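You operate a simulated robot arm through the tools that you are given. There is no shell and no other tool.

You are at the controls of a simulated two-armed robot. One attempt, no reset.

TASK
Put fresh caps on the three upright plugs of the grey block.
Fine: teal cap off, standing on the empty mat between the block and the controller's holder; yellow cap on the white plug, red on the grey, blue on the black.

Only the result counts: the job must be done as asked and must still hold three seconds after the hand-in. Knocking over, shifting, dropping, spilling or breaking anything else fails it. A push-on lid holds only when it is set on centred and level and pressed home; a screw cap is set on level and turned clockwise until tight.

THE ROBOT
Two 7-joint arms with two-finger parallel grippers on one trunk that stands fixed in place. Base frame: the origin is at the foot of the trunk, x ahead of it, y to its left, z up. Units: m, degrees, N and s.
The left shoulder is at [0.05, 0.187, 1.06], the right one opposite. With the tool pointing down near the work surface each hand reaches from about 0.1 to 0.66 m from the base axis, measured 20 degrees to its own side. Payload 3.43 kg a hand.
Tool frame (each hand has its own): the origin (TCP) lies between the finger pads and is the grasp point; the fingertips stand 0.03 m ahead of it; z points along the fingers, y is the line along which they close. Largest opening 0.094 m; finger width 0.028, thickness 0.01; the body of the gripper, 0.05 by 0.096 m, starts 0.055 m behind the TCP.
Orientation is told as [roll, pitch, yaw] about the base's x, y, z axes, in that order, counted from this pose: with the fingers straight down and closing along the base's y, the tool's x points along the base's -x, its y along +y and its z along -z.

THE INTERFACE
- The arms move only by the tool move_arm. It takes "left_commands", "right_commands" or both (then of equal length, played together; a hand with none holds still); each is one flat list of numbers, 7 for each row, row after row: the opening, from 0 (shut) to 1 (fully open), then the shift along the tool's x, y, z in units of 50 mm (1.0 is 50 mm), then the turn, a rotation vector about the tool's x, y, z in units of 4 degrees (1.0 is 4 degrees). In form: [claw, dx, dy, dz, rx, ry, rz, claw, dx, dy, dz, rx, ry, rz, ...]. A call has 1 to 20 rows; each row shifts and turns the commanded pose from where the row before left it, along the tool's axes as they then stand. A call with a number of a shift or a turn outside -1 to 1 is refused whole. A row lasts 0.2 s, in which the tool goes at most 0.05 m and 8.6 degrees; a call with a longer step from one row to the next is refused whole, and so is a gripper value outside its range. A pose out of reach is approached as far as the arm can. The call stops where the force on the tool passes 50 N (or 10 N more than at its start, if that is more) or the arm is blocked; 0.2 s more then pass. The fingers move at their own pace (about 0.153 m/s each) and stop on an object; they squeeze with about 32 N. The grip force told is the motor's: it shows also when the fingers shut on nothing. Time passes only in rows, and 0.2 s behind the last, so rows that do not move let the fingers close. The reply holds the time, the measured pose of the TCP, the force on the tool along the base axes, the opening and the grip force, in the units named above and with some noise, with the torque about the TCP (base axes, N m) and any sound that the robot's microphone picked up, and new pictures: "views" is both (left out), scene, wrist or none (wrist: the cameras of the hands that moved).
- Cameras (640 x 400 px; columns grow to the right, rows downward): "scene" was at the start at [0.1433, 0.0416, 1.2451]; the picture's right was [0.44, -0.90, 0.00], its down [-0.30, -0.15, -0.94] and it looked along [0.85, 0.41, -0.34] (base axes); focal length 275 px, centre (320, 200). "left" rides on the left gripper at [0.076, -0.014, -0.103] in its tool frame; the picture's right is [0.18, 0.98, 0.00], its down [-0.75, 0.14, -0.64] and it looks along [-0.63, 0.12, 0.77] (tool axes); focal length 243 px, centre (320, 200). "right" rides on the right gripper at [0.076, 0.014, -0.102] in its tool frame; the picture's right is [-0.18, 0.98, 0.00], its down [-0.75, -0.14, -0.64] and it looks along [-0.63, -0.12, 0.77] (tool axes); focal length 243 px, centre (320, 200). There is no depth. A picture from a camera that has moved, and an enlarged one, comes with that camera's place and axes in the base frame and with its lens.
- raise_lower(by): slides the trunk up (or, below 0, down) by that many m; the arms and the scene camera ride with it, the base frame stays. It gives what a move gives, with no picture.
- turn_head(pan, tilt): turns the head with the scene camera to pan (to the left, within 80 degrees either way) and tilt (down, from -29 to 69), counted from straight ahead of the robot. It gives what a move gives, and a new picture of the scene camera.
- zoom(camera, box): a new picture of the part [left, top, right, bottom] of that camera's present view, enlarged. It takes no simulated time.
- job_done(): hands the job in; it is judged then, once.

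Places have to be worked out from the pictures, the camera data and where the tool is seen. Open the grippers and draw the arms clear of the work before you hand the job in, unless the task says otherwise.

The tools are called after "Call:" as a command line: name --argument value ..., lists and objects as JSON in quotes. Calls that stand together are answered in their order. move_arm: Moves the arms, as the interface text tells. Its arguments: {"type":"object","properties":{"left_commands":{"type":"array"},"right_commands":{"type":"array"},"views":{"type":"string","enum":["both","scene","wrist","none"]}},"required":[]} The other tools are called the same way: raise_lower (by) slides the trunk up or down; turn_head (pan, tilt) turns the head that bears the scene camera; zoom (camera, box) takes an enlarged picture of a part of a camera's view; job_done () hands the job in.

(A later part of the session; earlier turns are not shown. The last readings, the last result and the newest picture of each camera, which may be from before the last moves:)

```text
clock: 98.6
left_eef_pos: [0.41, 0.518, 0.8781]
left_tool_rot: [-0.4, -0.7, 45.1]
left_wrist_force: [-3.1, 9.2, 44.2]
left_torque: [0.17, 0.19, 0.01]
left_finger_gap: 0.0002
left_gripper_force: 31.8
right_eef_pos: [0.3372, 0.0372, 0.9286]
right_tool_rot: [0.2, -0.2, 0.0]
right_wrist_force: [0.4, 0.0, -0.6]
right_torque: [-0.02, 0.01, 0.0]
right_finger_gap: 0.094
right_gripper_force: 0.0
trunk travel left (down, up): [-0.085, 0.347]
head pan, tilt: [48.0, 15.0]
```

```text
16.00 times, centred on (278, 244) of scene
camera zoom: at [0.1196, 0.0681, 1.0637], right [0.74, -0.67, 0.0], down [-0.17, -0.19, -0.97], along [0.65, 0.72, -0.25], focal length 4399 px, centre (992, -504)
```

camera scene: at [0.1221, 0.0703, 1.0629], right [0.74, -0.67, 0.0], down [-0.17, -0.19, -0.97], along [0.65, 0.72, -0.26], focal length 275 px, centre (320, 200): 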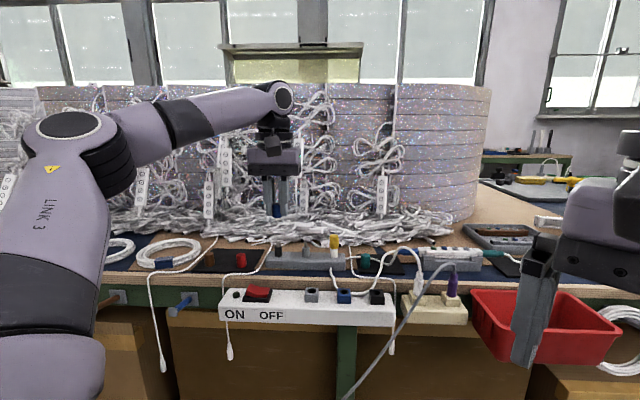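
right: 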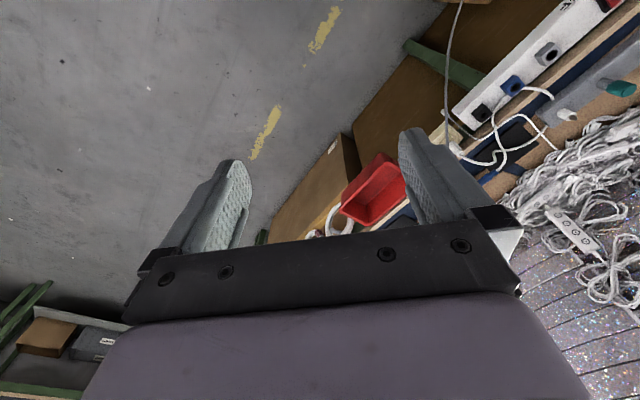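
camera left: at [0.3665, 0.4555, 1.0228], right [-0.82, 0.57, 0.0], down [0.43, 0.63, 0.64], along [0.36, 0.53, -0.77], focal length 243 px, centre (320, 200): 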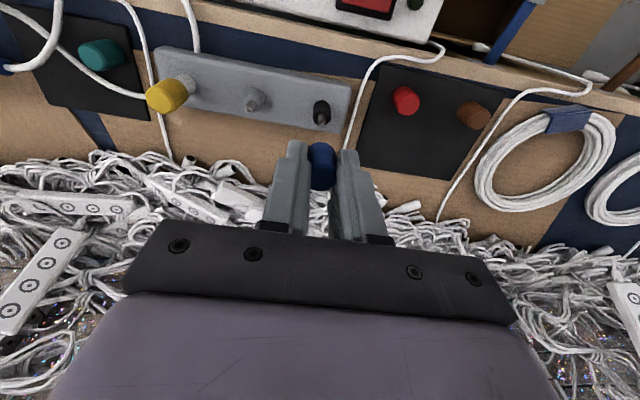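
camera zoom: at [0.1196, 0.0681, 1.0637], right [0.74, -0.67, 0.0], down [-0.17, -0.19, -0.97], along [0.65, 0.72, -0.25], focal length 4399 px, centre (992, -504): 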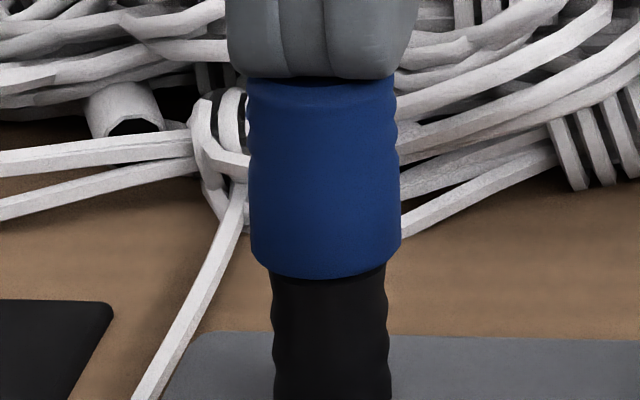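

44 N reached. I now ease off and lift the hand away, then check the cap.

Call:
move_arm --left_commands '[0, 0.01, 0, -0.05, 0, 0, 0, 0, 0.012, 0, -0.06, 0, 0, 0, 0, 0.01, 0, -0.1, 0, 0, 0, 0, 0, 0, -0.3, 0, 0, 0, 0, 0, 0, -0.4, 0, 0, 0, 0, 0, 0, 0, 0, 0, 0]' --views "none"

Call:
zoom --camera "scene" --box '[262, 234, 294, 254]'

Call:
zoom --camera "scene" --box '[266, 226, 346, 276]'

```text
clock: 100.0
left_eef_pos: [0.4101, 0.5205, 0.916]
left_tool_rot: [0.1, 0.2, 45.0]
left_wrist_force: [-0.2, 0.5, -0.1]
left_torque: [0.0, -0.03, 0.0]
left_finger_gap: 0.0
left_gripper_force: 31.5
right_eef_pos: [0.3387, 0.0387, 0.9279]
right_tool_rot: [0.0, -0.1, 0.0]
right_wrist_force: [-0.1, -0.2, 0.7]
right_torque: [-0.01, -0.04, 0.01]
right_finger_gap: 0.0942
right_gripper_force: 0.1
trunk travel left (down, up): [-0.085, 0.347]
head pan, tilt: [48.0, 15.0]
```

```text
16.00 times, centred on (278, 244) of scene
camera zoom: at [0.122, 0.0704, 1.0629], right [0.74, -0.67, 0.0], down [-0.17, -0.19, -0.97], along [0.65, 0.72, -0.26], focal length 4399 px, centre (992, -504)
```

zoom: 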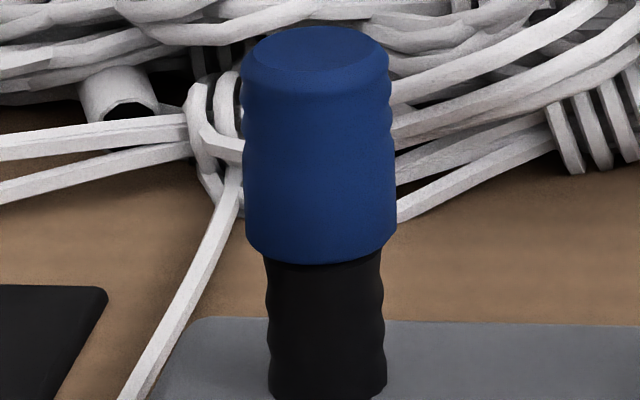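

```text
8.00 times, centred on (306, 251) of scene
camera zoom: at [0.122, 0.0704, 1.0629], right [0.74, -0.67, 0.0], down [-0.17, -0.19, -0.97], along [0.65, 0.72, -0.26], focal length 2199 px, centre (432, -208)
```

zoom: 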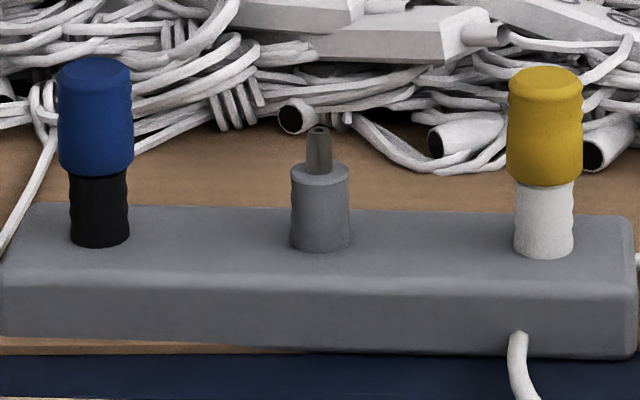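

Blue now stays down. I compare the seat of blue and yellow at full zoom in the same manner.

Call:
zoom --camera "scene" --box '[262, 240, 294, 260]'

Call:
zoom --camera "scene" --box '[318, 242, 350, 262]'

Call:
zoom --camera "left" --box '[256, 70, 384, 150]'

```text
16.00 times, centred on (278, 250) of scene
camera zoom: at [0.122, 0.0704, 1.0629], right [0.74, -0.67, 0.0], down [-0.17, -0.19, -0.97], along [0.65, 0.72, -0.26], focal length 4399 px, centre (992, -600)
```

zoom: 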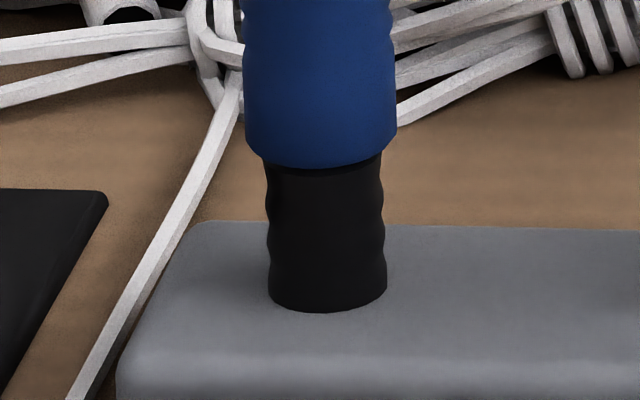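

```text
16.00 times, centred on (334, 252) of scene
camera zoom: at [0.122, 0.0704, 1.0629], right [0.74, -0.67, 0.0], down [-0.17, -0.19, -0.97], along [0.65, 0.72, -0.26], focal length 4399 px, centre (96, -632)
```

zoom: 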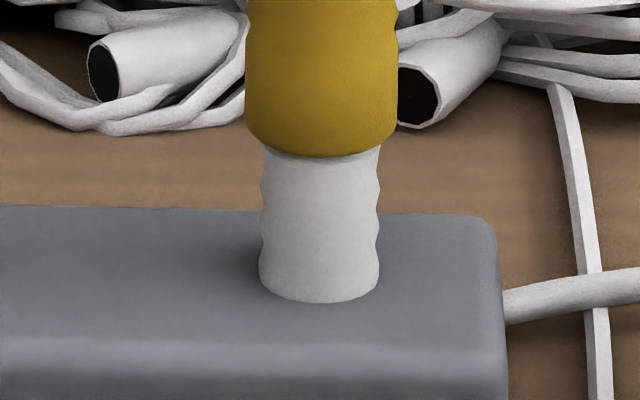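

```text
5.00 times, centred on (320, 110) of left
camera zoom: at [0.3668, 0.4574, 1.0196], right [-0.82, 0.57, 0.0], down [0.43, 0.63, 0.64], along [0.36, 0.53, -0.77], focal length 1213 px, centre (320, 650)
```

zoom: 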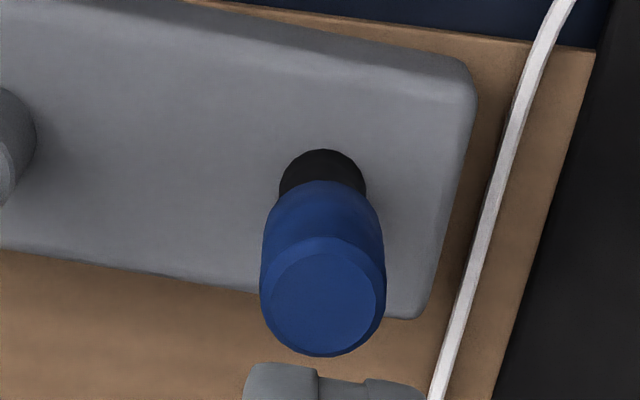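

Both caps stop at the same level on their plugs. To learn whether they are truly held, I do a gentle pull test on the blue one: regrip it and lift with only a few newtons.

Call:
move_arm --left_commands '[0.35, 0.01, 0.012, 0.2, 0, 0, 0, 0.35, 0, 0, 0.3, 0, 0, 0, 0.35, 0, 0, 0.3, 0, 0, 0, 0.35, 0, 0, 0.3, 0, 0, 0, 0.3, 0, 0, 0.1, 0, 0, 0, 0.28, 0, 0, 0, 0, 0, 0, 0.28, 0, 0, 0, 0, 0, 0]' --views "none"

Call:
zoom --camera "left" --box '[256, 120, 384, 200]'

Call:
zoom --camera "scene" --box '[262, 234, 294, 254]'

```text
clock: 101.6
left_eef_pos: [0.4091, 0.5193, 0.8556]
left_tool_rot: [0.0, -0.1, 45.0]
left_wrist_force: [-0.2, -0.4, -0.3]
left_torque: [0.02, -0.03, 0.0]
left_finger_gap: 0.026
left_gripper_force: 0.1
right_eef_pos: [0.339, 0.04, 0.9293]
right_tool_rot: [0.0, 0.0, 0.0]
right_wrist_force: [-0.6, 1.0, -0.5]
right_torque: [0.02, 0.01, -0.02]
right_finger_gap: 0.0939
right_gripper_force: 0.0
trunk travel left (down, up): [-0.085, 0.347]
head pan, tilt: [48.0, 15.0]
```

```text
5.00 times, centred on (320, 160) of left
camera zoom: at [0.3652, 0.457, 0.9601], right [-0.83, 0.56, 0.0], down [0.43, 0.63, 0.64], along [0.36, 0.53, -0.77], focal length 1213 px, centre (320, 400)
```

zoom: 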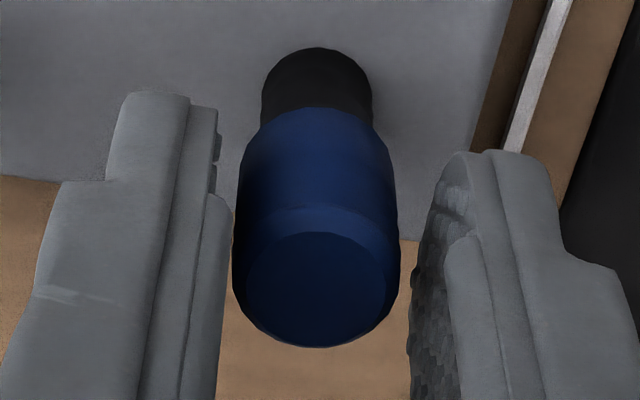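

```text
16.00 times, centred on (278, 244) of scene
camera zoom: at [0.122, 0.0704, 1.0629], right [0.74, -0.67, 0.0], down [-0.17, -0.19, -0.97], along [0.65, 0.72, -0.26], focal length 4399 px, centre (992, -504)
```

zoom: 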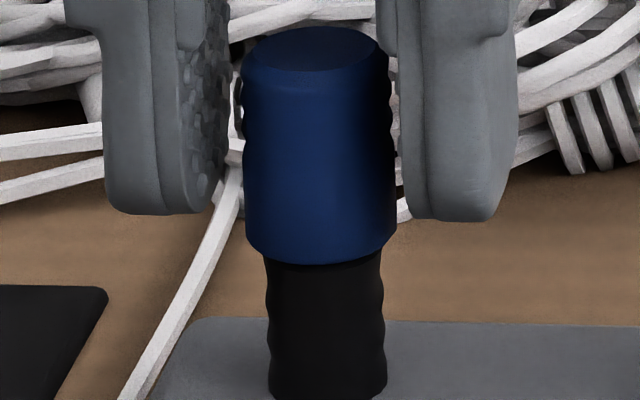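

Centred on the blue cap. I close gently onto it, then test with a 0.5 mm lift.

Call:
move_arm --left_commands '[0.24, 0, 0, 0, 0, 0, 0, 0.22, 0, 0, 0, 0, 0, 0, 0.208, 0, 0, 0, 0, 0, 0, 0.2, 0, 0, 0, 0, 0, 0, 0.194, 0, 0, 0, 0, 0, 0, 0.18, 0, 0, 0, 0, 0, 0, 0, 0, 0, 0, 0, 0, 0, 0, 0, 0, 0, 0, 0, 0]' --views "none"

Call:
move_arm --left_commands '[0, 0, 0, -0.01, 0, 0, 0, 0, 0, 0, 0, 0, 0, 0]' --views "none"

Call:
zoom --camera "scene" --box '[262, 234, 294, 254]'

```text
clock: 103.4
left_eef_pos: [0.4103, 0.5194, 0.8572]
left_tool_rot: [-0.1, 0.0, 44.9]
left_wrist_force: [3.0, -3.0, -1.0]
left_torque: [-0.09, -0.06, -0.02]
left_finger_gap: 0.0171
left_gripper_force: 32.7
right_eef_pos: [0.3396, 0.0393, 0.9285]
right_tool_rot: [-0.1, 0.0, 0.0]
right_wrist_force: [0.4, 0.4, -0.7]
right_torque: [0.01, 0.0, 0.02]
right_finger_gap: 0.094
right_gripper_force: 0.1
trunk travel left (down, up): [-0.085, 0.347]
head pan, tilt: [48.0, 15.0]
```

```text
clock: 104.0
left_eef_pos: [0.4094, 0.5185, 0.8581]
left_tool_rot: [0.0, 0.1, 45.0]
left_wrist_force: [0.6, -3.8, -3.8]
left_torque: [-0.08, -0.02, 0.02]
left_finger_gap: 0.0174
left_gripper_force: 32.0
right_eef_pos: [0.339, 0.0401, 0.9293]
right_tool_rot: [0.0, 0.0, -0.1]
right_wrist_force: [0.3, 0.9, -0.3]
right_torque: [0.01, 0.02, 0.03]
right_finger_gap: 0.094
right_gripper_force: 0.0
trunk travel left (down, up): [-0.085, 0.347]
head pan, tilt: [48.0, 15.0]
```

```text
16.00 times, centred on (278, 244) of scene
camera zoom: at [0.1222, 0.0703, 1.0628], right [0.74, -0.67, 0.0], down [-0.17, -0.19, -0.97], along [0.65, 0.72, -0.26], focal length 4399 px, centre (992, -504)
```

zoom: 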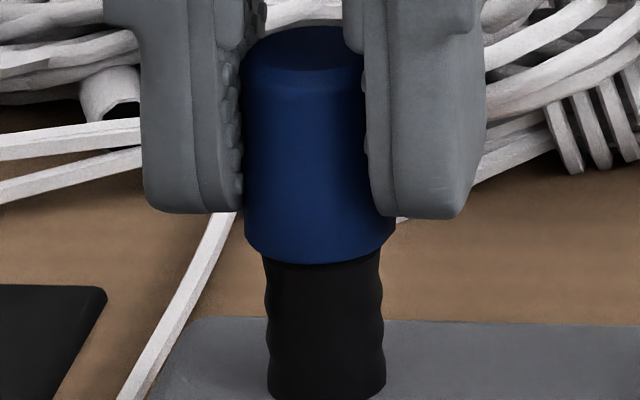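

The cap resists with about 4 N and hasn't moved. I lift another 0.4 mm to see whether it keeps holding.

Call:
move_arm --left_commands '[0, 0, 0, -0.008, 0, 0, 0, 0, 0, 0, 0, 0, 0, 0]' --views "none"

Call:
zoom --camera "scene" --box '[262, 234, 294, 254]'

```text
clock: 104.6
left_eef_pos: [0.4089, 0.5198, 0.8572]
left_tool_rot: [-0.1, 0.1, 45.0]
left_wrist_force: [-0.6, -5.7, -6.6]
left_torque: [-0.09, -0.05, 0.03]
left_finger_gap: 0.0172
left_gripper_force: 32.4
right_eef_pos: [0.3396, 0.0394, 0.9283]
right_tool_rot: [0.1, 0.0, 0.0]
right_wrist_force: [-0.4, 0.1, -0.4]
right_torque: [0.01, 0.01, -0.01]
right_finger_gap: 0.0939
right_gripper_force: 0.0
trunk travel left (down, up): [-0.085, 0.347]
head pan, tilt: [48.0, 15.0]
```

```text
16.00 times, centred on (278, 244) of scene
camera zoom: at [0.1223, 0.0704, 1.0628], right [0.74, -0.67, 0.0], down [-0.17, -0.19, -0.97], along [0.65, 0.72, -0.26], focal length 4399 px, centre (992, -504)
```

zoom: 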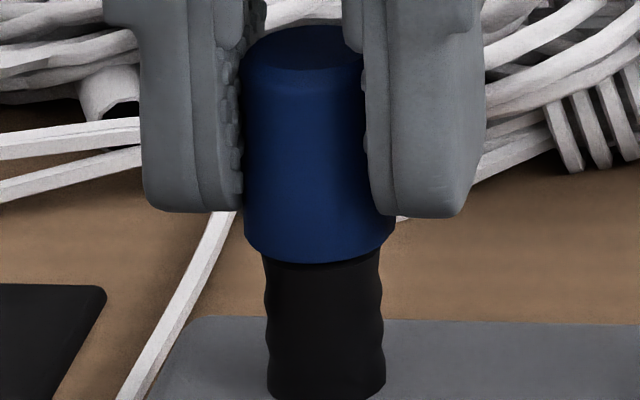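

It holds against 6.6 N without moving, so the blue cap is home and gripping the pin. I return to zero load before opening.

Call:
move_arm --left_commands '[0, 0.006, -0.005, 0.02, 0, 0, 0, 0, 0, 0, 0, 0, 0, 0, 0, 0, 0, 0, 0, 0, 0]' --views "none"

```text
clock: 105.4
left_eef_pos: [0.409, 0.5192, 0.8572]
left_tool_rot: [0.1, 0.0, 45.1]
left_wrist_force: [-1.8, -4.8, -3.1]
left_torque: [-0.12, 0.04, 0.03]
left_finger_gap: 0.0169
left_gripper_force: 32.0
right_eef_pos: [0.3389, 0.0384, 0.9288]
right_tool_rot: [0.0, 0.0, -0.1]
right_wrist_force: [0.8, 0.2, 0.3]
right_torque: [-0.01, 0.01, 0.04]
right_finger_gap: 0.094
right_gripper_force: 0.0
trunk travel left (down, up): [-0.085, 0.347]
head pan, tilt: [48.0, 15.0]
```

Still a slight upward pull; I trim a bit more and wait.

Call:
move_arm --left_commands '[0, 0.006, -0.004, 0.012, 0, 0, 0, 0, 0, 0, 0, 0, 0, 0, 0, 0, 0, 0, 0, 0, 0, 0, 0, 0, 0, 0, 0, 0]' --views "none"

```text
clock: 106.4
left_eef_pos: [0.4095, 0.5183, 0.8575]
left_tool_rot: [0.0, 0.0, 44.9]
left_wrist_force: [-1.7, 1.0, 1.4]
left_torque: [0.03, 0.08, -0.02]
left_finger_gap: 0.0175
left_gripper_force: 32.0
right_eef_pos: [0.3389, 0.0382, 0.9287]
right_tool_rot: [0.1, -0.1, 0.0]
right_wrist_force: [0.2, -0.7, 0.0]
right_torque: [0.02, -0.01, 0.0]
right_finger_gap: 0.094
right_gripper_force: 0.1
trunk travel left (down, up): [-0.085, 0.347]
head pan, tilt: [48.0, 15.0]
```

Loads are about zero now. I open slowly and look whether it stays.

Call:
move_arm --left_commands '[0.17, 0, 0, 0, 0, 0, 0, 0.185, 0, 0, 0, 0, 0, 0, 0.2, 0, 0, 0, 0, 0, 0, 0.22, 0, 0, 0, 0, 0, 0, 0.26, 0, 0, 0, 0, 0, 0]' --views "none"

Call:
zoom --camera "scene" --box '[262, 234, 294, 254]'

```text
clock: 107.6
left_eef_pos: [0.4096, 0.5186, 0.8566]
left_tool_rot: [0.0, 0.0, 45.0]
left_wrist_force: [0.1, 0.4, -0.1]
left_torque: [0.06, 0.0, 0.0]
left_finger_gap: 0.0242
left_gripper_force: 0.1
right_eef_pos: [0.3393, 0.0391, 0.9291]
right_tool_rot: [0.0, 0.0, 0.1]
right_wrist_force: [0.3, -0.2, 0.0]
right_torque: [-0.01, -0.01, 0.03]
right_finger_gap: 0.0941
right_gripper_force: 0.1
trunk travel left (down, up): [-0.085, 0.347]
head pan, tilt: [48.0, 15.0]
```

```text
16.00 times, centred on (278, 244) of scene
camera zoom: at [0.122, 0.0704, 1.0629], right [0.74, -0.67, 0.0], down [-0.17, -0.19, -0.97], along [0.65, 0.72, -0.26], focal length 4399 px, centre (992, -504)
```

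zoom: 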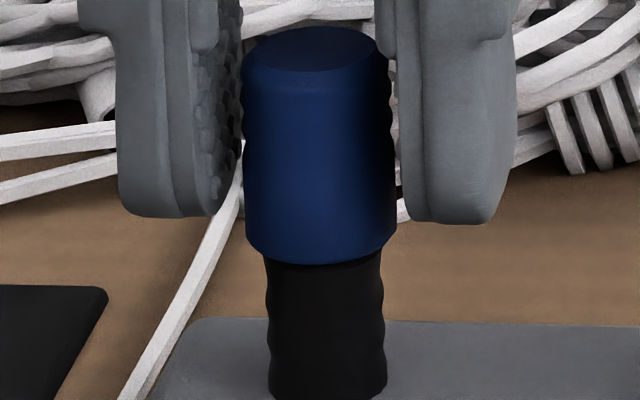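

The blue cap stays seated. I lift away and go to the red cap.

Call:
move_arm --left_commands '[0.28, 0, 0, -0.1, 0, 0, 0, 0.28, 0, 0, -0.2, 0, 0, 0, 0.28, 0, 0, -0.4, 0, 0, 0, 0.28, 0, 0, -0.7, 0, 0, 0, 0.4, 0.1015, 0.3605, 0, 0, 0, 0, 0.4, 0.1015, 0.3605, 0, 0, 0, 0, 0.4, 0.1015, 0.3605, 0, 0, 0, 0, 0.4, 0.1015, 0.3605, 0, 0, 0, 0, 0.4, 0, 0, 0, 0, 0, 0, 0.4, 0, 0, 0, 0, 0, 0]' --views "both"

Call:
zoom --camera "left" --box '[256, 70, 384, 150]'

Call:
zoom --camera "scene" --box '[260, 226, 340, 276]'

```text
clock: 109.8
left_eef_pos: [0.3443, 0.5554, 0.9264]
left_tool_rot: [-0.1, 0.0, 45.0]
left_wrist_force: [-0.4, 1.3, 0.5]
left_torque: [0.02, 0.0, 0.0]
left_finger_gap: 0.0376
left_gripper_force: 0.0
right_eef_pos: [0.3388, 0.04, 0.9286]
right_tool_rot: [0.0, 0.0, 0.1]
right_wrist_force: [-0.1, -0.5, 1.5]
right_torque: [0.02, -0.03, 0.01]
right_finger_gap: 0.094
right_gripper_force: 0.0
trunk travel left (down, up): [-0.085, 0.347]
head pan, tilt: [48.0, 15.0]
camera scene: at [0.122, 0.0704, 1.0629], right [0.74, -0.67, 0.0], down [-0.17, -0.19, -0.97], along [0.65, 0.72, -0.26], focal length 275 px, centre (320, 200)
camera left: at [0.3006, 0.4933, 1.0297], right [-0.82, 0.57, 0.0], down [0.43, 0.63, 0.64], along [0.36, 0.53, -0.77], focal length 243 px, centre (320, 200)
```

scene: 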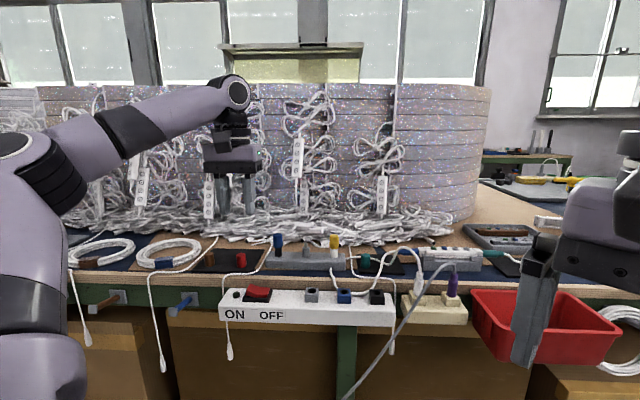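
left: 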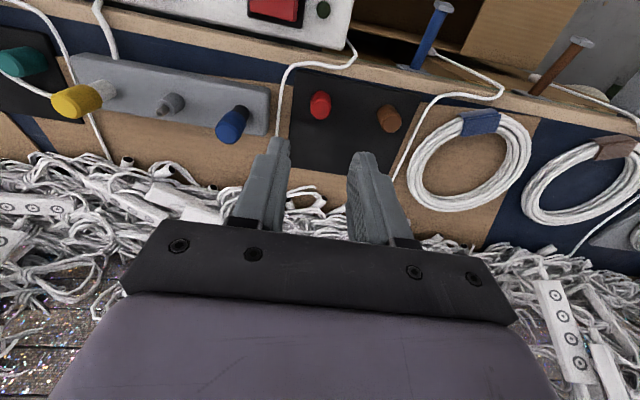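

```text
5.00 times, centred on (320, 110) of left
camera zoom: at [0.3006, 0.4933, 1.0297], right [-0.82, 0.57, 0.0], down [0.43, 0.63, 0.64], along [0.36, 0.53, -0.77], focal length 1213 px, centre (320, 650)
```

zoom: 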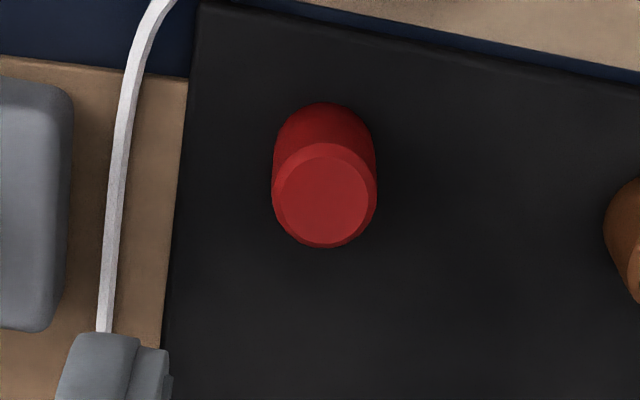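

```text
8.00 times, centred on (300, 251) of scene
camera zoom: at [0.122, 0.0704, 1.0629], right [0.74, -0.67, 0.0], down [-0.17, -0.19, -0.97], along [0.65, 0.72, -0.26], focal length 2199 px, centre (480, -208)
```

zoom: 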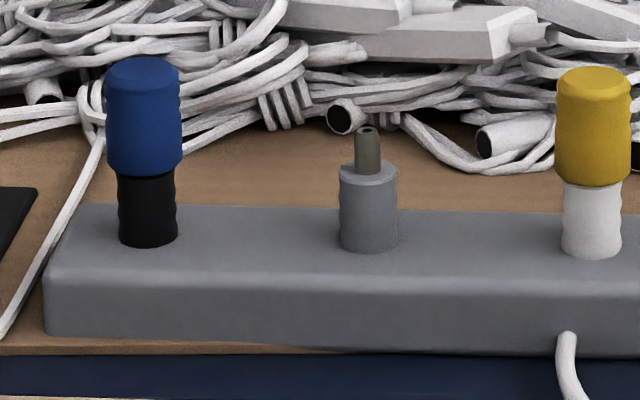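

Red reads (−0.9, +1.3) mm. I correct and descend to just above it.

Call:
move_arm --left_commands '[0.4, -0.024, 0.026, 0.3, 0, 0, 0, 0.4, 0, 0, 0.4, 0, 0, 0, 0.4, 0, 0, 0.4, 0, 0, 0, 0.38, 0, 0, 0.33, 0, 0, 0, 0.38, 0, 0, 0, 0, 0, 0, 0.38, 0, 0, 0, 0, 0, 0]' --views "none"

Call:
zoom --camera "left" --box '[256, 110, 384, 190]'

Call:
zoom --camera "scene" --box '[204, 216, 276, 270]'

```text
clock: 111.2
left_eef_pos: [0.3438, 0.5576, 0.8543]
left_tool_rot: [0.1, 0.0, 45.0]
left_wrist_force: [0.0, 0.5, -0.6]
left_torque: [-0.02, 0.0, -0.04]
left_finger_gap: 0.0356
left_gripper_force: 0.1
right_eef_pos: [0.3392, 0.0395, 0.929]
right_tool_rot: [0.0, 0.0, 0.0]
right_wrist_force: [-0.3, -0.8, 0.3]
right_torque: [0.01, 0.01, -0.01]
right_finger_gap: 0.0939
right_gripper_force: 0.1
trunk travel left (down, up): [-0.085, 0.347]
head pan, tilt: [48.0, 15.0]
```

```text
5.00 times, centred on (320, 150) of left
camera zoom: at [0.3, 0.4951, 0.9567], right [-0.83, 0.56, 0.0], down [0.43, 0.63, 0.64], along [0.36, 0.53, -0.77], focal length 1213 px, centre (320, 450)
```

zoom: 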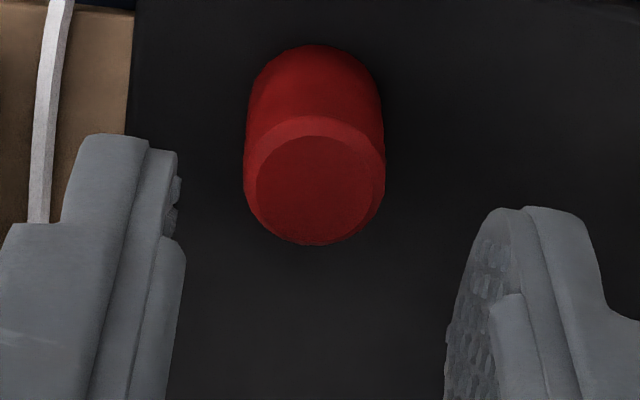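

```text
7.41 times, centred on (240, 243) of scene
camera zoom: at [0.122, 0.0704, 1.0629], right [0.74, -0.67, 0.0], down [-0.17, -0.19, -0.97], along [0.65, 0.72, -0.26], focal length 2036 px, centre (913, -118)
```

zoom: 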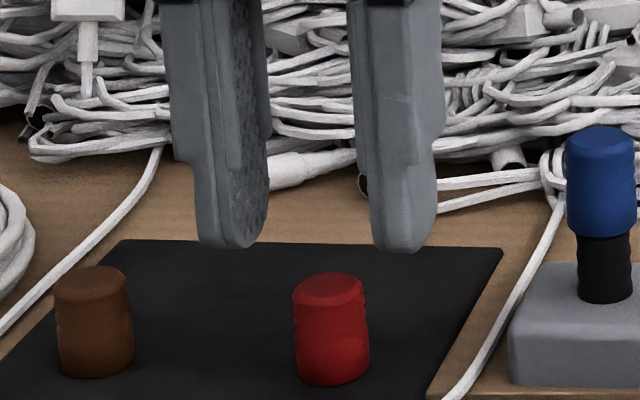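

Centred within 0.6 mm. I trim and descend around the red cap.

Call:
move_arm --left_commands '[0.38, 0, -0.012, 0.15, 0, 0, 0, 0.36, 0, 0, 0.2, 0, 0, 0, 0.32, 0, 0, 0.2, 0, 0, 0, 0.28, 0, 0, 0.17, 0, 0, 0, 0.28, 0, 0, 0, 0, 0, 0, 0.28, 0, 0, 0, 0, 0, 0]' --views "none"

Call:
zoom --camera "left" --box '[256, 120, 384, 200]'

Call:
zoom --camera "scene" --box '[216, 228, 264, 264]'

```text
clock: 112.6
left_eef_pos: [0.3437, 0.5585, 0.8176]
left_tool_rot: [0.0, 0.0, 45.0]
left_wrist_force: [-0.6, 0.4, 0.2]
left_torque: [-0.01, -0.02, 0.0]
left_finger_gap: 0.0263
left_gripper_force: 0.1
right_eef_pos: [0.3392, 0.039, 0.9286]
right_tool_rot: [0.1, -0.1, 0.0]
right_wrist_force: [0.3, 0.0, 0.4]
right_torque: [0.0, 0.01, 0.01]
right_finger_gap: 0.0941
right_gripper_force: 0.1
trunk travel left (down, up): [-0.085, 0.347]
head pan, tilt: [48.0, 15.0]
```

```text
5.00 times, centred on (320, 160) of left
camera zoom: at [0.3011, 0.4953, 0.9202], right [-0.83, 0.56, 0.0], down [0.43, 0.63, 0.64], along [0.36, 0.53, -0.77], focal length 1213 px, centre (320, 400)
```

zoom: 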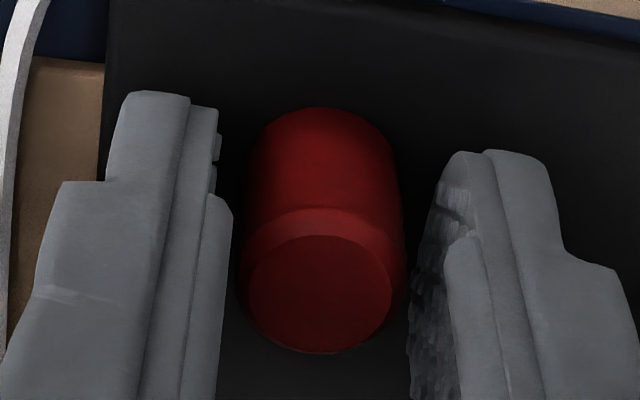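

```text
11.11 times, centred on (240, 246) of scene
camera zoom: at [0.122, 0.0704, 1.0629], right [0.74, -0.67, 0.0], down [-0.17, -0.19, -0.97], along [0.65, 0.72, -0.26], focal length 3055 px, centre (1209, -311)
```

zoom: 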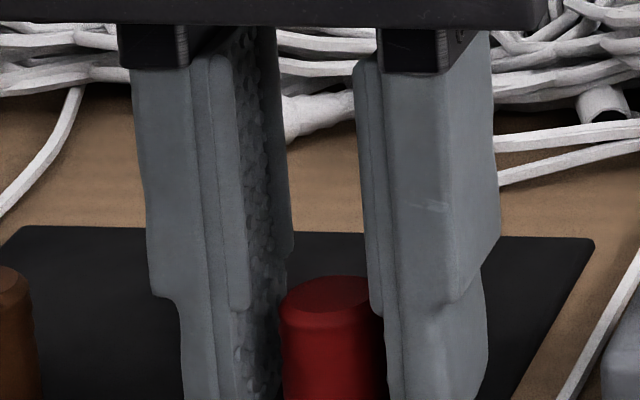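

Aligned within 0.4 mm. I close and grip the red cap.

Call:
move_arm --left_commands '[0.25, 0, 0, 0, 0, 0, 0, 0.225, 0, 0, 0, 0, 0, 0, 0.21, 0, 0, 0, 0, 0, 0, 0.203, 0, 0, 0, 0, 0, 0, 0.196, 0, 0, 0, 0, 0, 0, 0.18, 0, 0, 0, 0, 0, 0, 0, 0, 0, 0, 0, 0, 0, 0, 0, 0, 0, 0, 0, 0]' --views "none"

Call:
zoom --camera "left" --box '[256, 120, 384, 200]'

```text
clock: 114.4
left_eef_pos: [0.3448, 0.558, 0.8182]
left_tool_rot: [-0.1, -0.1, 45.0]
left_wrist_force: [0.2, 0.2, -0.2]
left_torque: [0.0, 0.02, 0.04]
left_finger_gap: 0.0171
left_gripper_force: 31.7
right_eef_pos: [0.3383, 0.0391, 0.9273]
right_tool_rot: [0.0, 0.0, -0.1]
right_wrist_force: [-0.7, 0.4, -0.5]
right_torque: [0.02, 0.01, -0.02]
right_finger_gap: 0.0938
right_gripper_force: 0.1
trunk travel left (down, up): [-0.085, 0.347]
head pan, tilt: [48.0, 15.0]
```

```text
5.00 times, centred on (320, 160) of left
camera zoom: at [0.3011, 0.4953, 0.9203], right [-0.83, 0.56, 0.0], down [0.43, 0.63, 0.64], along [0.36, 0.53, -0.77], focal length 1213 px, centre (320, 400)
```

zoom: 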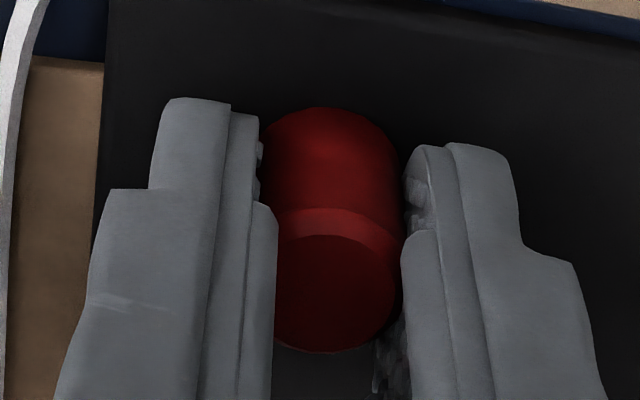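

Red gripped. I lift it and carry it over the grey plug, letting the arm settle.

Call:
move_arm --left_commands '[0, 0, 0, -0.1, 0, 0, 0, 0, 0, 0, -0.3, 0, 0, 0, 0, 0, 0, -0.5, 0, 0, 0, 0, 0, 0, -0.5, 0, 0, 0, 0, 0, 0, -0.6, 0, 0, 0, 0, -0.064, -0.435, 0, 0, 0, 0, 0, -0.064, -0.435, 0, 0, 0, 0, 0, -0.064, -0.435, 0, 0, 0, 0, 0, -0.064, -0.435, 0, 0, 0, 0, 0, -0.064, -0.435, 0, 0, 0, 0, 0, -0.064, -0.435, 0, 0, 0, 0, 0, 0, 0, 0, 0, 0, 0, 0, 0, 0, 0, 0, 0, 0, 0, 0, 0, 0, 0, 0, 0]' --views "both"

Call:
zoom --camera "left" --box '[304, 107, 336, 127]'

Call:
zoom --camera "left" --box '[240, 70, 400, 170]'

```text
clock: 117.4
left_eef_pos: [0.45, 0.4776, 0.9194]
left_tool_rot: [0.0, 0.0, 45.0]
left_wrist_force: [-0.1, -0.1, 0.1]
left_torque: [-0.02, -0.01, 0.0]
left_finger_gap: 0.0173
left_gripper_force: 31.7
right_eef_pos: [0.3381, 0.038, 0.9277]
right_tool_rot: [0.0, 0.1, -0.1]
right_wrist_force: [0.4, 0.2, 0.4]
right_torque: [-0.01, -0.04, -0.01]
right_finger_gap: 0.0939
right_gripper_force: 0.0
trunk travel left (down, up): [-0.085, 0.347]
head pan, tilt: [48.0, 15.0]
camera scene: at [0.122, 0.0704, 1.0629], right [0.74, -0.67, 0.0], down [-0.17, -0.19, -0.97], along [0.65, 0.72, -0.26], focal length 275 px, centre (320, 200)
camera left: at [0.4067, 0.4157, 1.0219], right [-0.82, 0.57, 0.0], down [0.43, 0.63, 0.64], along [0.36, 0.53, -0.77], focal length 243 px, centre (320, 200)
```

scene: 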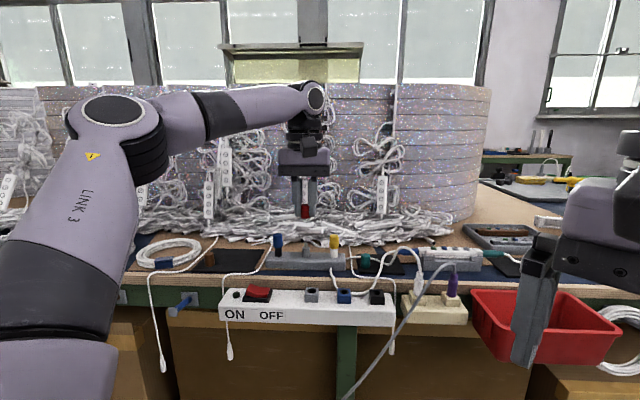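
left: 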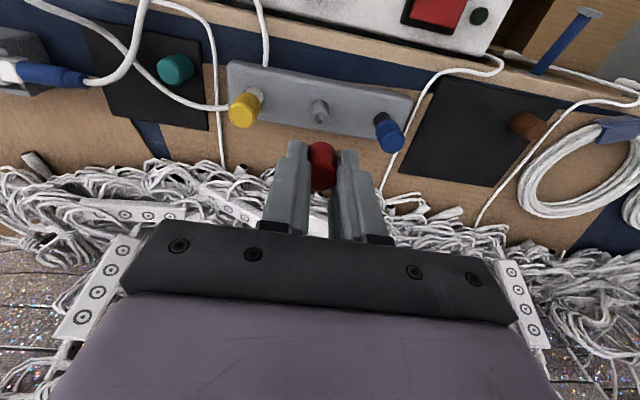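

```text
16.00 times, centred on (320, 117) of left
camera zoom: at [0.4067, 0.4157, 1.0219], right [-0.82, 0.57, 0.0], down [0.43, 0.63, 0.64], along [0.36, 0.53, -0.77], focal length 3882 px, centre (320, 1528)
```

zoom: 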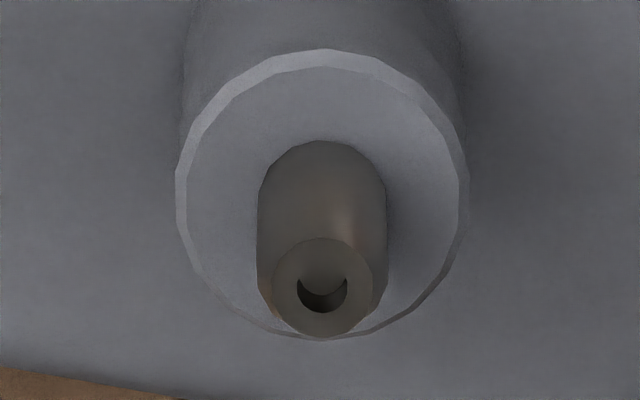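

```text
4.00 times, centred on (320, 120) of left
camera zoom: at [0.4067, 0.4157, 1.0219], right [-0.82, 0.57, 0.0], down [0.43, 0.63, 0.64], along [0.36, 0.53, -0.77], focal length 970 px, centre (320, 520)
```

zoom: 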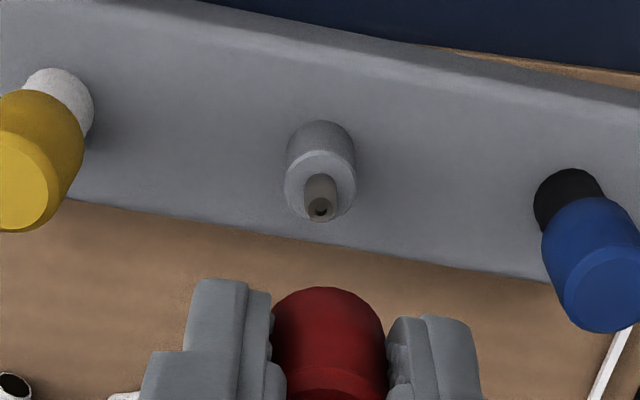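

Grey pin reads (−0.3, +0.4) mm while the red cap's axis is at (+0.5, 0). I correct and lower to about 6 mm above the pin.

Call:
move_arm --left_commands '[0, -0.016, 0.007, 0.2, 0, 0, 0, 0, 0, 0, 0.3, 0, 0, 0, 0, 0, 0, 0.3, 0, 0, 0, 0, 0, 0, 0.16, 0, 0, 0, 0, 0, 0, 0, 0, 0, 0, 0, 0, 0, 0, 0, 0, 0]' --views "none"

Call:
zoom --camera "left" --box '[288, 115, 352, 155]'

Call:
zoom --camera "scene" --box '[290, 230, 322, 250]'

```text
clock: 118.8
left_eef_pos: [0.4502, 0.4785, 0.8705]
left_tool_rot: [0.0, -0.1, 45.0]
left_wrist_force: [0.6, -0.5, 0.4]
left_torque: [-0.01, 0.03, 0.01]
left_finger_gap: 0.0176
left_gripper_force: 31.8
right_eef_pos: [0.3395, 0.0384, 0.9278]
right_tool_rot: [0.0, 0.0, 0.0]
right_wrist_force: [-0.2, 0.3, 0.5]
right_torque: [-0.02, -0.01, 0.03]
right_finger_gap: 0.0939
right_gripper_force: 0.1
trunk travel left (down, up): [-0.085, 0.347]
head pan, tilt: [48.0, 15.0]
```

```text
10.00 times, centred on (320, 135) of left
camera zoom: at [0.4068, 0.4166, 0.9723], right [-0.83, 0.56, 0.0], down [0.43, 0.63, 0.64], along [0.36, 0.53, -0.77], focal length 2426 px, centre (320, 850)
```

zoom: 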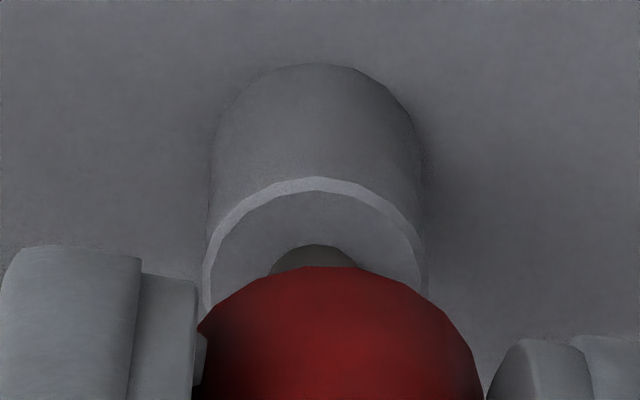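

```text
16.00 times, centred on (306, 240) of scene
camera zoom: at [0.122, 0.0704, 1.0629], right [0.74, -0.67, 0.0], down [-0.17, -0.19, -0.97], along [0.65, 0.72, -0.26], focal length 4399 px, centre (544, -440)
```

zoom: 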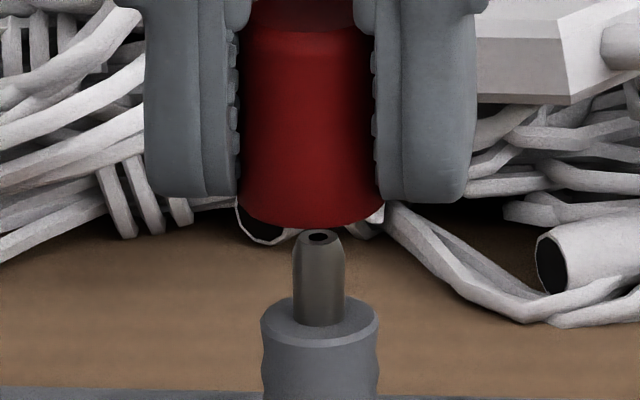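

Wrist says −0.3 mm in y, the scene view somewhat more. I shift −0.5 mm in y and −0.3 mm in x, lower 6 mm to start engagement, and check forces.

Call:
move_arm --left_commands '[0, -0.006, -0.01, 0.02, 0, 0, 0, 0, 0, 0, 0.03, 0, 0, 0, 0, 0, 0, 0.03, 0, 0, 0, 0, 0, 0, 0.03, 0, 0, 0, 0, 0, 0, 0, 0, 0, 0, 0, 0, 0, 0, 0, 0, 0]' --views "none"

Call:
zoom --camera "left" --box '[288, 115, 352, 155]'

Call:
zoom --camera "scene" --box '[290, 230, 322, 250]'

```text
clock: 120.2
left_eef_pos: [0.4498, 0.4782, 0.8658]
left_tool_rot: [0.0, 0.0, 45.0]
left_wrist_force: [0.1, 1.1, -1.0]
left_torque: [0.02, 0.01, 0.0]
left_finger_gap: 0.017
left_gripper_force: 31.9
right_eef_pos: [0.339, 0.0393, 0.9284]
right_tool_rot: [0.0, 0.0, 0.1]
right_wrist_force: [-0.4, -0.1, 0.4]
right_torque: [0.01, -0.01, -0.01]
right_finger_gap: 0.094
right_gripper_force: 0.0
trunk travel left (down, up): [-0.085, 0.347]
head pan, tilt: [48.0, 15.0]
```

```text
10.00 times, centred on (320, 135) of left
camera zoom: at [0.4077, 0.4157, 0.9678], right [-0.83, 0.57, 0.0], down [0.43, 0.63, 0.64], along [0.36, 0.53, -0.77], focal length 2426 px, centre (320, 850)
```

zoom: 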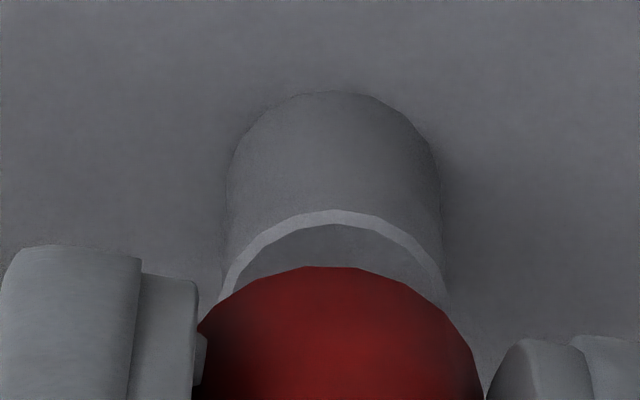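

```text
16.00 times, centred on (306, 240) of scene
camera zoom: at [0.122, 0.0704, 1.0629], right [0.74, -0.67, 0.0], down [-0.17, -0.19, -0.97], along [0.65, 0.72, -0.26], focal length 4399 px, centre (544, -440)
```

zoom: 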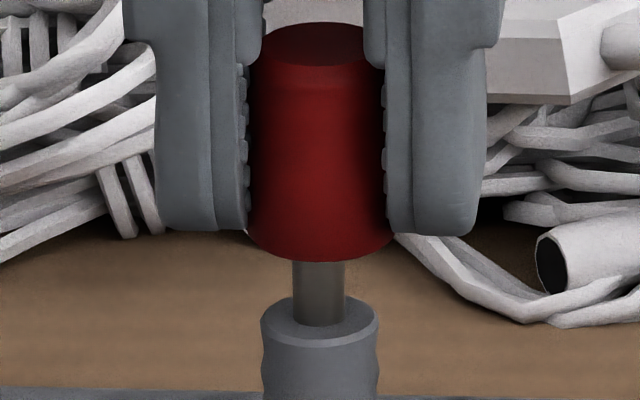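

Now the views bracket zero from the other side (+1.0 / −0.2 mm). I shift back 0.5 mm in y and lower 4 mm into engagement.

Call:
move_arm --left_commands '[0, -0.003, 0.01, 0, 0, 0, 0, 0, 0, 0, 0, 0, 0, 0, 0, 0, 0, 0.02, 0, 0, 0, 0, 0, 0, 0.03, 0, 0, 0, 0, 0, 0, 0.03, 0, 0, 0, 0, 0, 0, 0, 0, 0, 0]' --views "none"

Call:
zoom --camera "left" --box '[288, 115, 352, 155]'

Call:
zoom --camera "scene" --box '[290, 230, 322, 250]'

```text
clock: 121.6
left_eef_pos: [0.4505, 0.4801, 0.8607]
left_tool_rot: [0.1, 0.0, 45.1]
left_wrist_force: [-0.3, -0.9, -0.3]
left_torque: [0.01, -0.01, 0.0]
left_finger_gap: 0.0171
left_gripper_force: 32.2
right_eef_pos: [0.3383, 0.0391, 0.928]
right_tool_rot: [-0.1, -0.1, 0.0]
right_wrist_force: [0.7, -0.1, 0.5]
right_torque: [0.0, 0.02, -0.01]
right_finger_gap: 0.0939
right_gripper_force: 0.0
trunk travel left (down, up): [-0.085, 0.347]
head pan, tilt: [48.0, 15.0]
```

```text
10.00 times, centred on (320, 135) of left
camera zoom: at [0.4075, 0.4167, 0.9637], right [-0.83, 0.56, 0.0], down [0.43, 0.63, 0.64], along [0.36, 0.53, -0.77], focal length 2426 px, centre (320, 850)
```

zoom: 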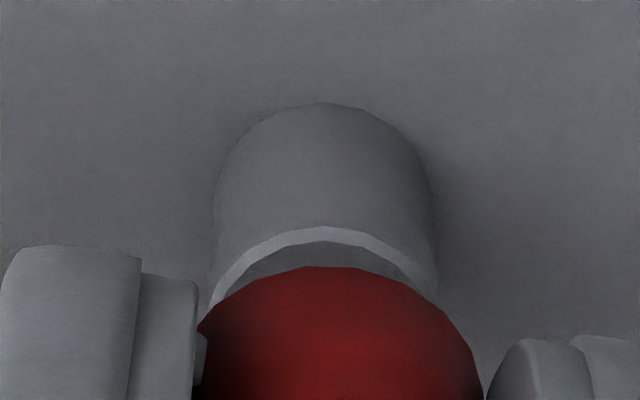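

```text
16.00 times, centred on (306, 240) of scene
camera zoom: at [0.122, 0.0704, 1.0629], right [0.74, -0.67, 0.0], down [-0.17, -0.19, -0.97], along [0.65, 0.72, -0.26], focal length 4399 px, centre (544, -440)
```

zoom: 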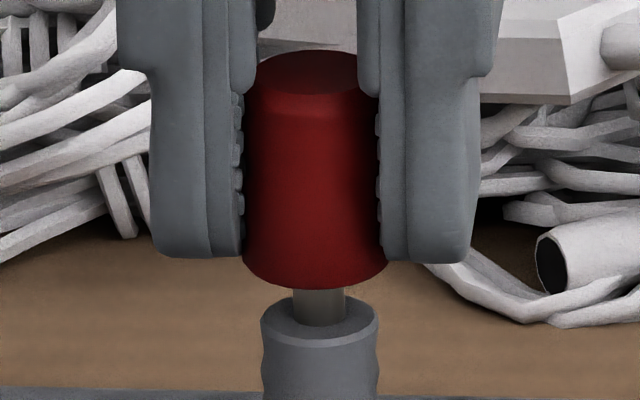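

Engaged 4 mm with no lateral force. I continue down 6 mm to the seat.

Call:
move_arm --left_commands '[0, 0, 0, 0.02, 0, 0, 0, 0, 0, 0, 0.02, 0, 0, 0, 0, 0, 0, 0.02, 0, 0, 0, 0, 0, 0, 0.02, 0, 0, 0, 0, 0, 0, 0.02, 0, 0, 0, 0, 0, 0, 0.02, 0, 0, 0, 0, 0, 0, 0, 0, 0, 0]' --views "none"

Call:
zoom --camera "scene" --box '[290, 236, 322, 256]'

Call:
zoom --camera "left" --box '[288, 115, 352, 155]'

```text
clock: 123.2
left_eef_pos: [0.4511, 0.4785, 0.8556]
left_tool_rot: [0.1, 0.0, 45.1]
left_wrist_force: [3.1, 3.0, 5.9]
left_torque: [0.09, -0.1, 0.0]
left_finger_gap: 0.0172
left_gripper_force: 32.5
right_eef_pos: [0.3392, 0.0387, 0.928]
right_tool_rot: [0.1, 0.0, 0.0]
right_wrist_force: [-0.4, 0.5, 0.0]
right_torque: [-0.02, -0.01, 0.02]
right_finger_gap: 0.0938
right_gripper_force: 0.2
trunk travel left (down, up): [-0.085, 0.347]
head pan, tilt: [48.0, 15.0]
```

```text
16.00 times, centred on (306, 246) of scene
camera zoom: at [0.1219, 0.0702, 1.063], right [0.74, -0.67, 0.0], down [-0.17, -0.19, -0.97], along [0.65, 0.72, -0.26], focal length 4399 px, centre (544, -536)
```

zoom: 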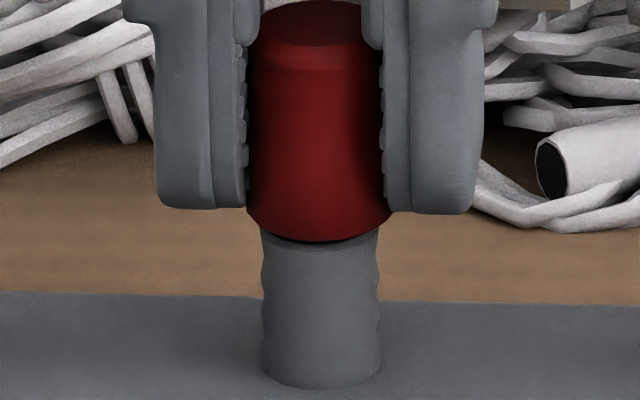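

```text
10.00 times, centred on (320, 135) of left
camera zoom: at [0.407, 0.4156, 0.9578], right [-0.83, 0.56, 0.0], down [0.43, 0.63, 0.64], along [0.36, 0.53, -0.77], focal length 2426 px, centre (320, 850)
```

zoom: 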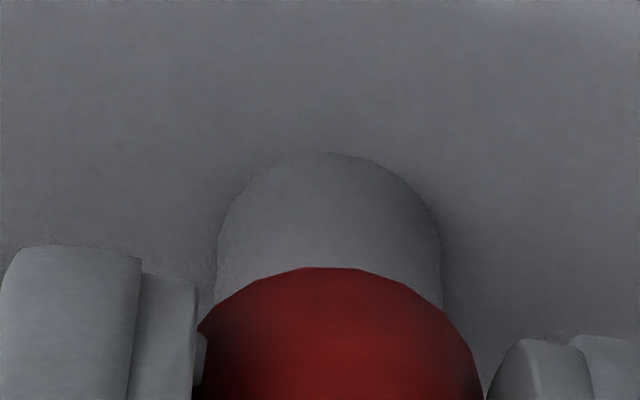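

Red rests on its stop (6 N) at the same level as the other two. I null the load, open, and will then press it home from above as with blue.

Call:
move_arm --left_commands '[0, -0.006, 0, -0.01, 0, 0, 0, 0, 0, 0, 0, 0, 0, 0, 0, 0, 0, 0, 0, 0, 0]' --views "none"

```text
clock: 124.0
left_eef_pos: [0.4512, 0.4788, 0.8543]
left_tool_rot: [0.0, 0.0, 44.9]
left_wrist_force: [-0.6, 0.3, 3.1]
left_torque: [0.02, 0.02, 0.0]
left_finger_gap: 0.0172
left_gripper_force: 31.4
right_eef_pos: [0.3381, 0.0396, 0.928]
right_tool_rot: [0.0, 0.0, 0.0]
right_wrist_force: [-1.0, -0.3, 0.7]
right_torque: [0.01, 0.03, 0.01]
right_finger_gap: 0.094
right_gripper_force: 0.0
trunk travel left (down, up): [-0.085, 0.347]
head pan, tilt: [48.0, 15.0]
```

Loads are small (3 N). I open the fingers and check.

Call:
move_arm --left_commands '[0.17, 0, 0, 0, 0, 0, 0, 0.185, 0, 0, 0, 0, 0, 0, 0.2, 0, 0, 0, 0, 0, 0, 0.22, 0, 0, 0, 0, 0, 0, 0.26, 0, 0, 0, 0, 0, 0]' --views "none"

Call:
zoom --camera "scene" --box '[290, 236, 322, 256]'

Call:
zoom --camera "left" --box '[256, 120, 384, 200]'

```text
clock: 125.2
left_eef_pos: [0.4505, 0.479, 0.8537]
left_tool_rot: [0.0, 0.1, 45.0]
left_wrist_force: [0.3, -0.3, -0.2]
left_torque: [-0.01, 0.03, 0.0]
left_finger_gap: 0.0246
left_gripper_force: 0.0
right_eef_pos: [0.3393, 0.0386, 0.9291]
right_tool_rot: [0.0, 0.0, 0.1]
right_wrist_force: [0.4, 0.1, -0.3]
right_torque: [0.04, 0.0, 0.03]
right_finger_gap: 0.0939
right_gripper_force: 0.2
trunk travel left (down, up): [-0.085, 0.347]
head pan, tilt: [48.0, 15.0]
```

```text
16.00 times, centred on (306, 246) of scene
camera zoom: at [0.122, 0.0704, 1.0629], right [0.74, -0.67, 0.0], down [-0.17, -0.19, -0.97], along [0.65, 0.72, -0.26], focal length 4399 px, centre (544, -536)
```

zoom: 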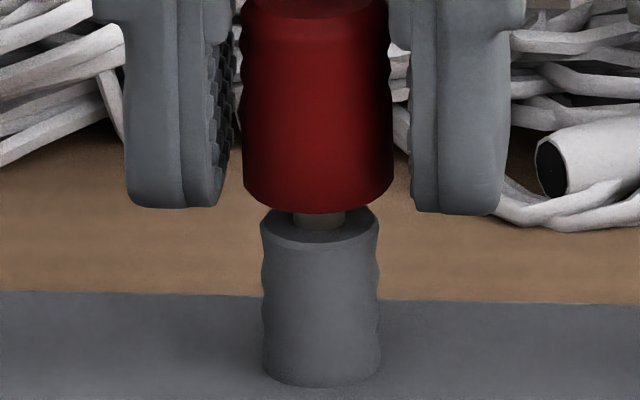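

```text
5.00 times, centred on (320, 160) of left
camera zoom: at [0.4075, 0.4163, 0.9575], right [-0.82, 0.57, 0.0], down [0.43, 0.63, 0.64], along [0.36, 0.53, -0.77], focal length 1213 px, centre (320, 400)
```

zoom: 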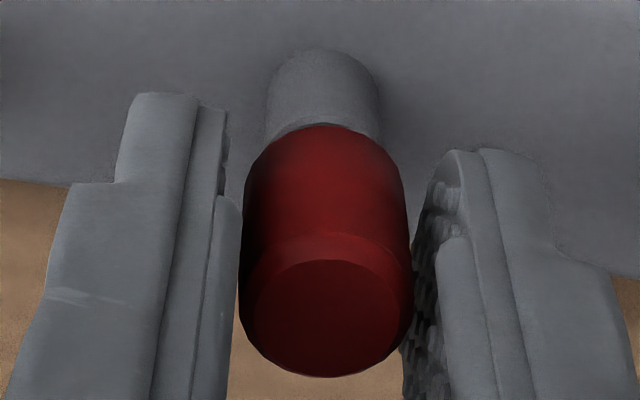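

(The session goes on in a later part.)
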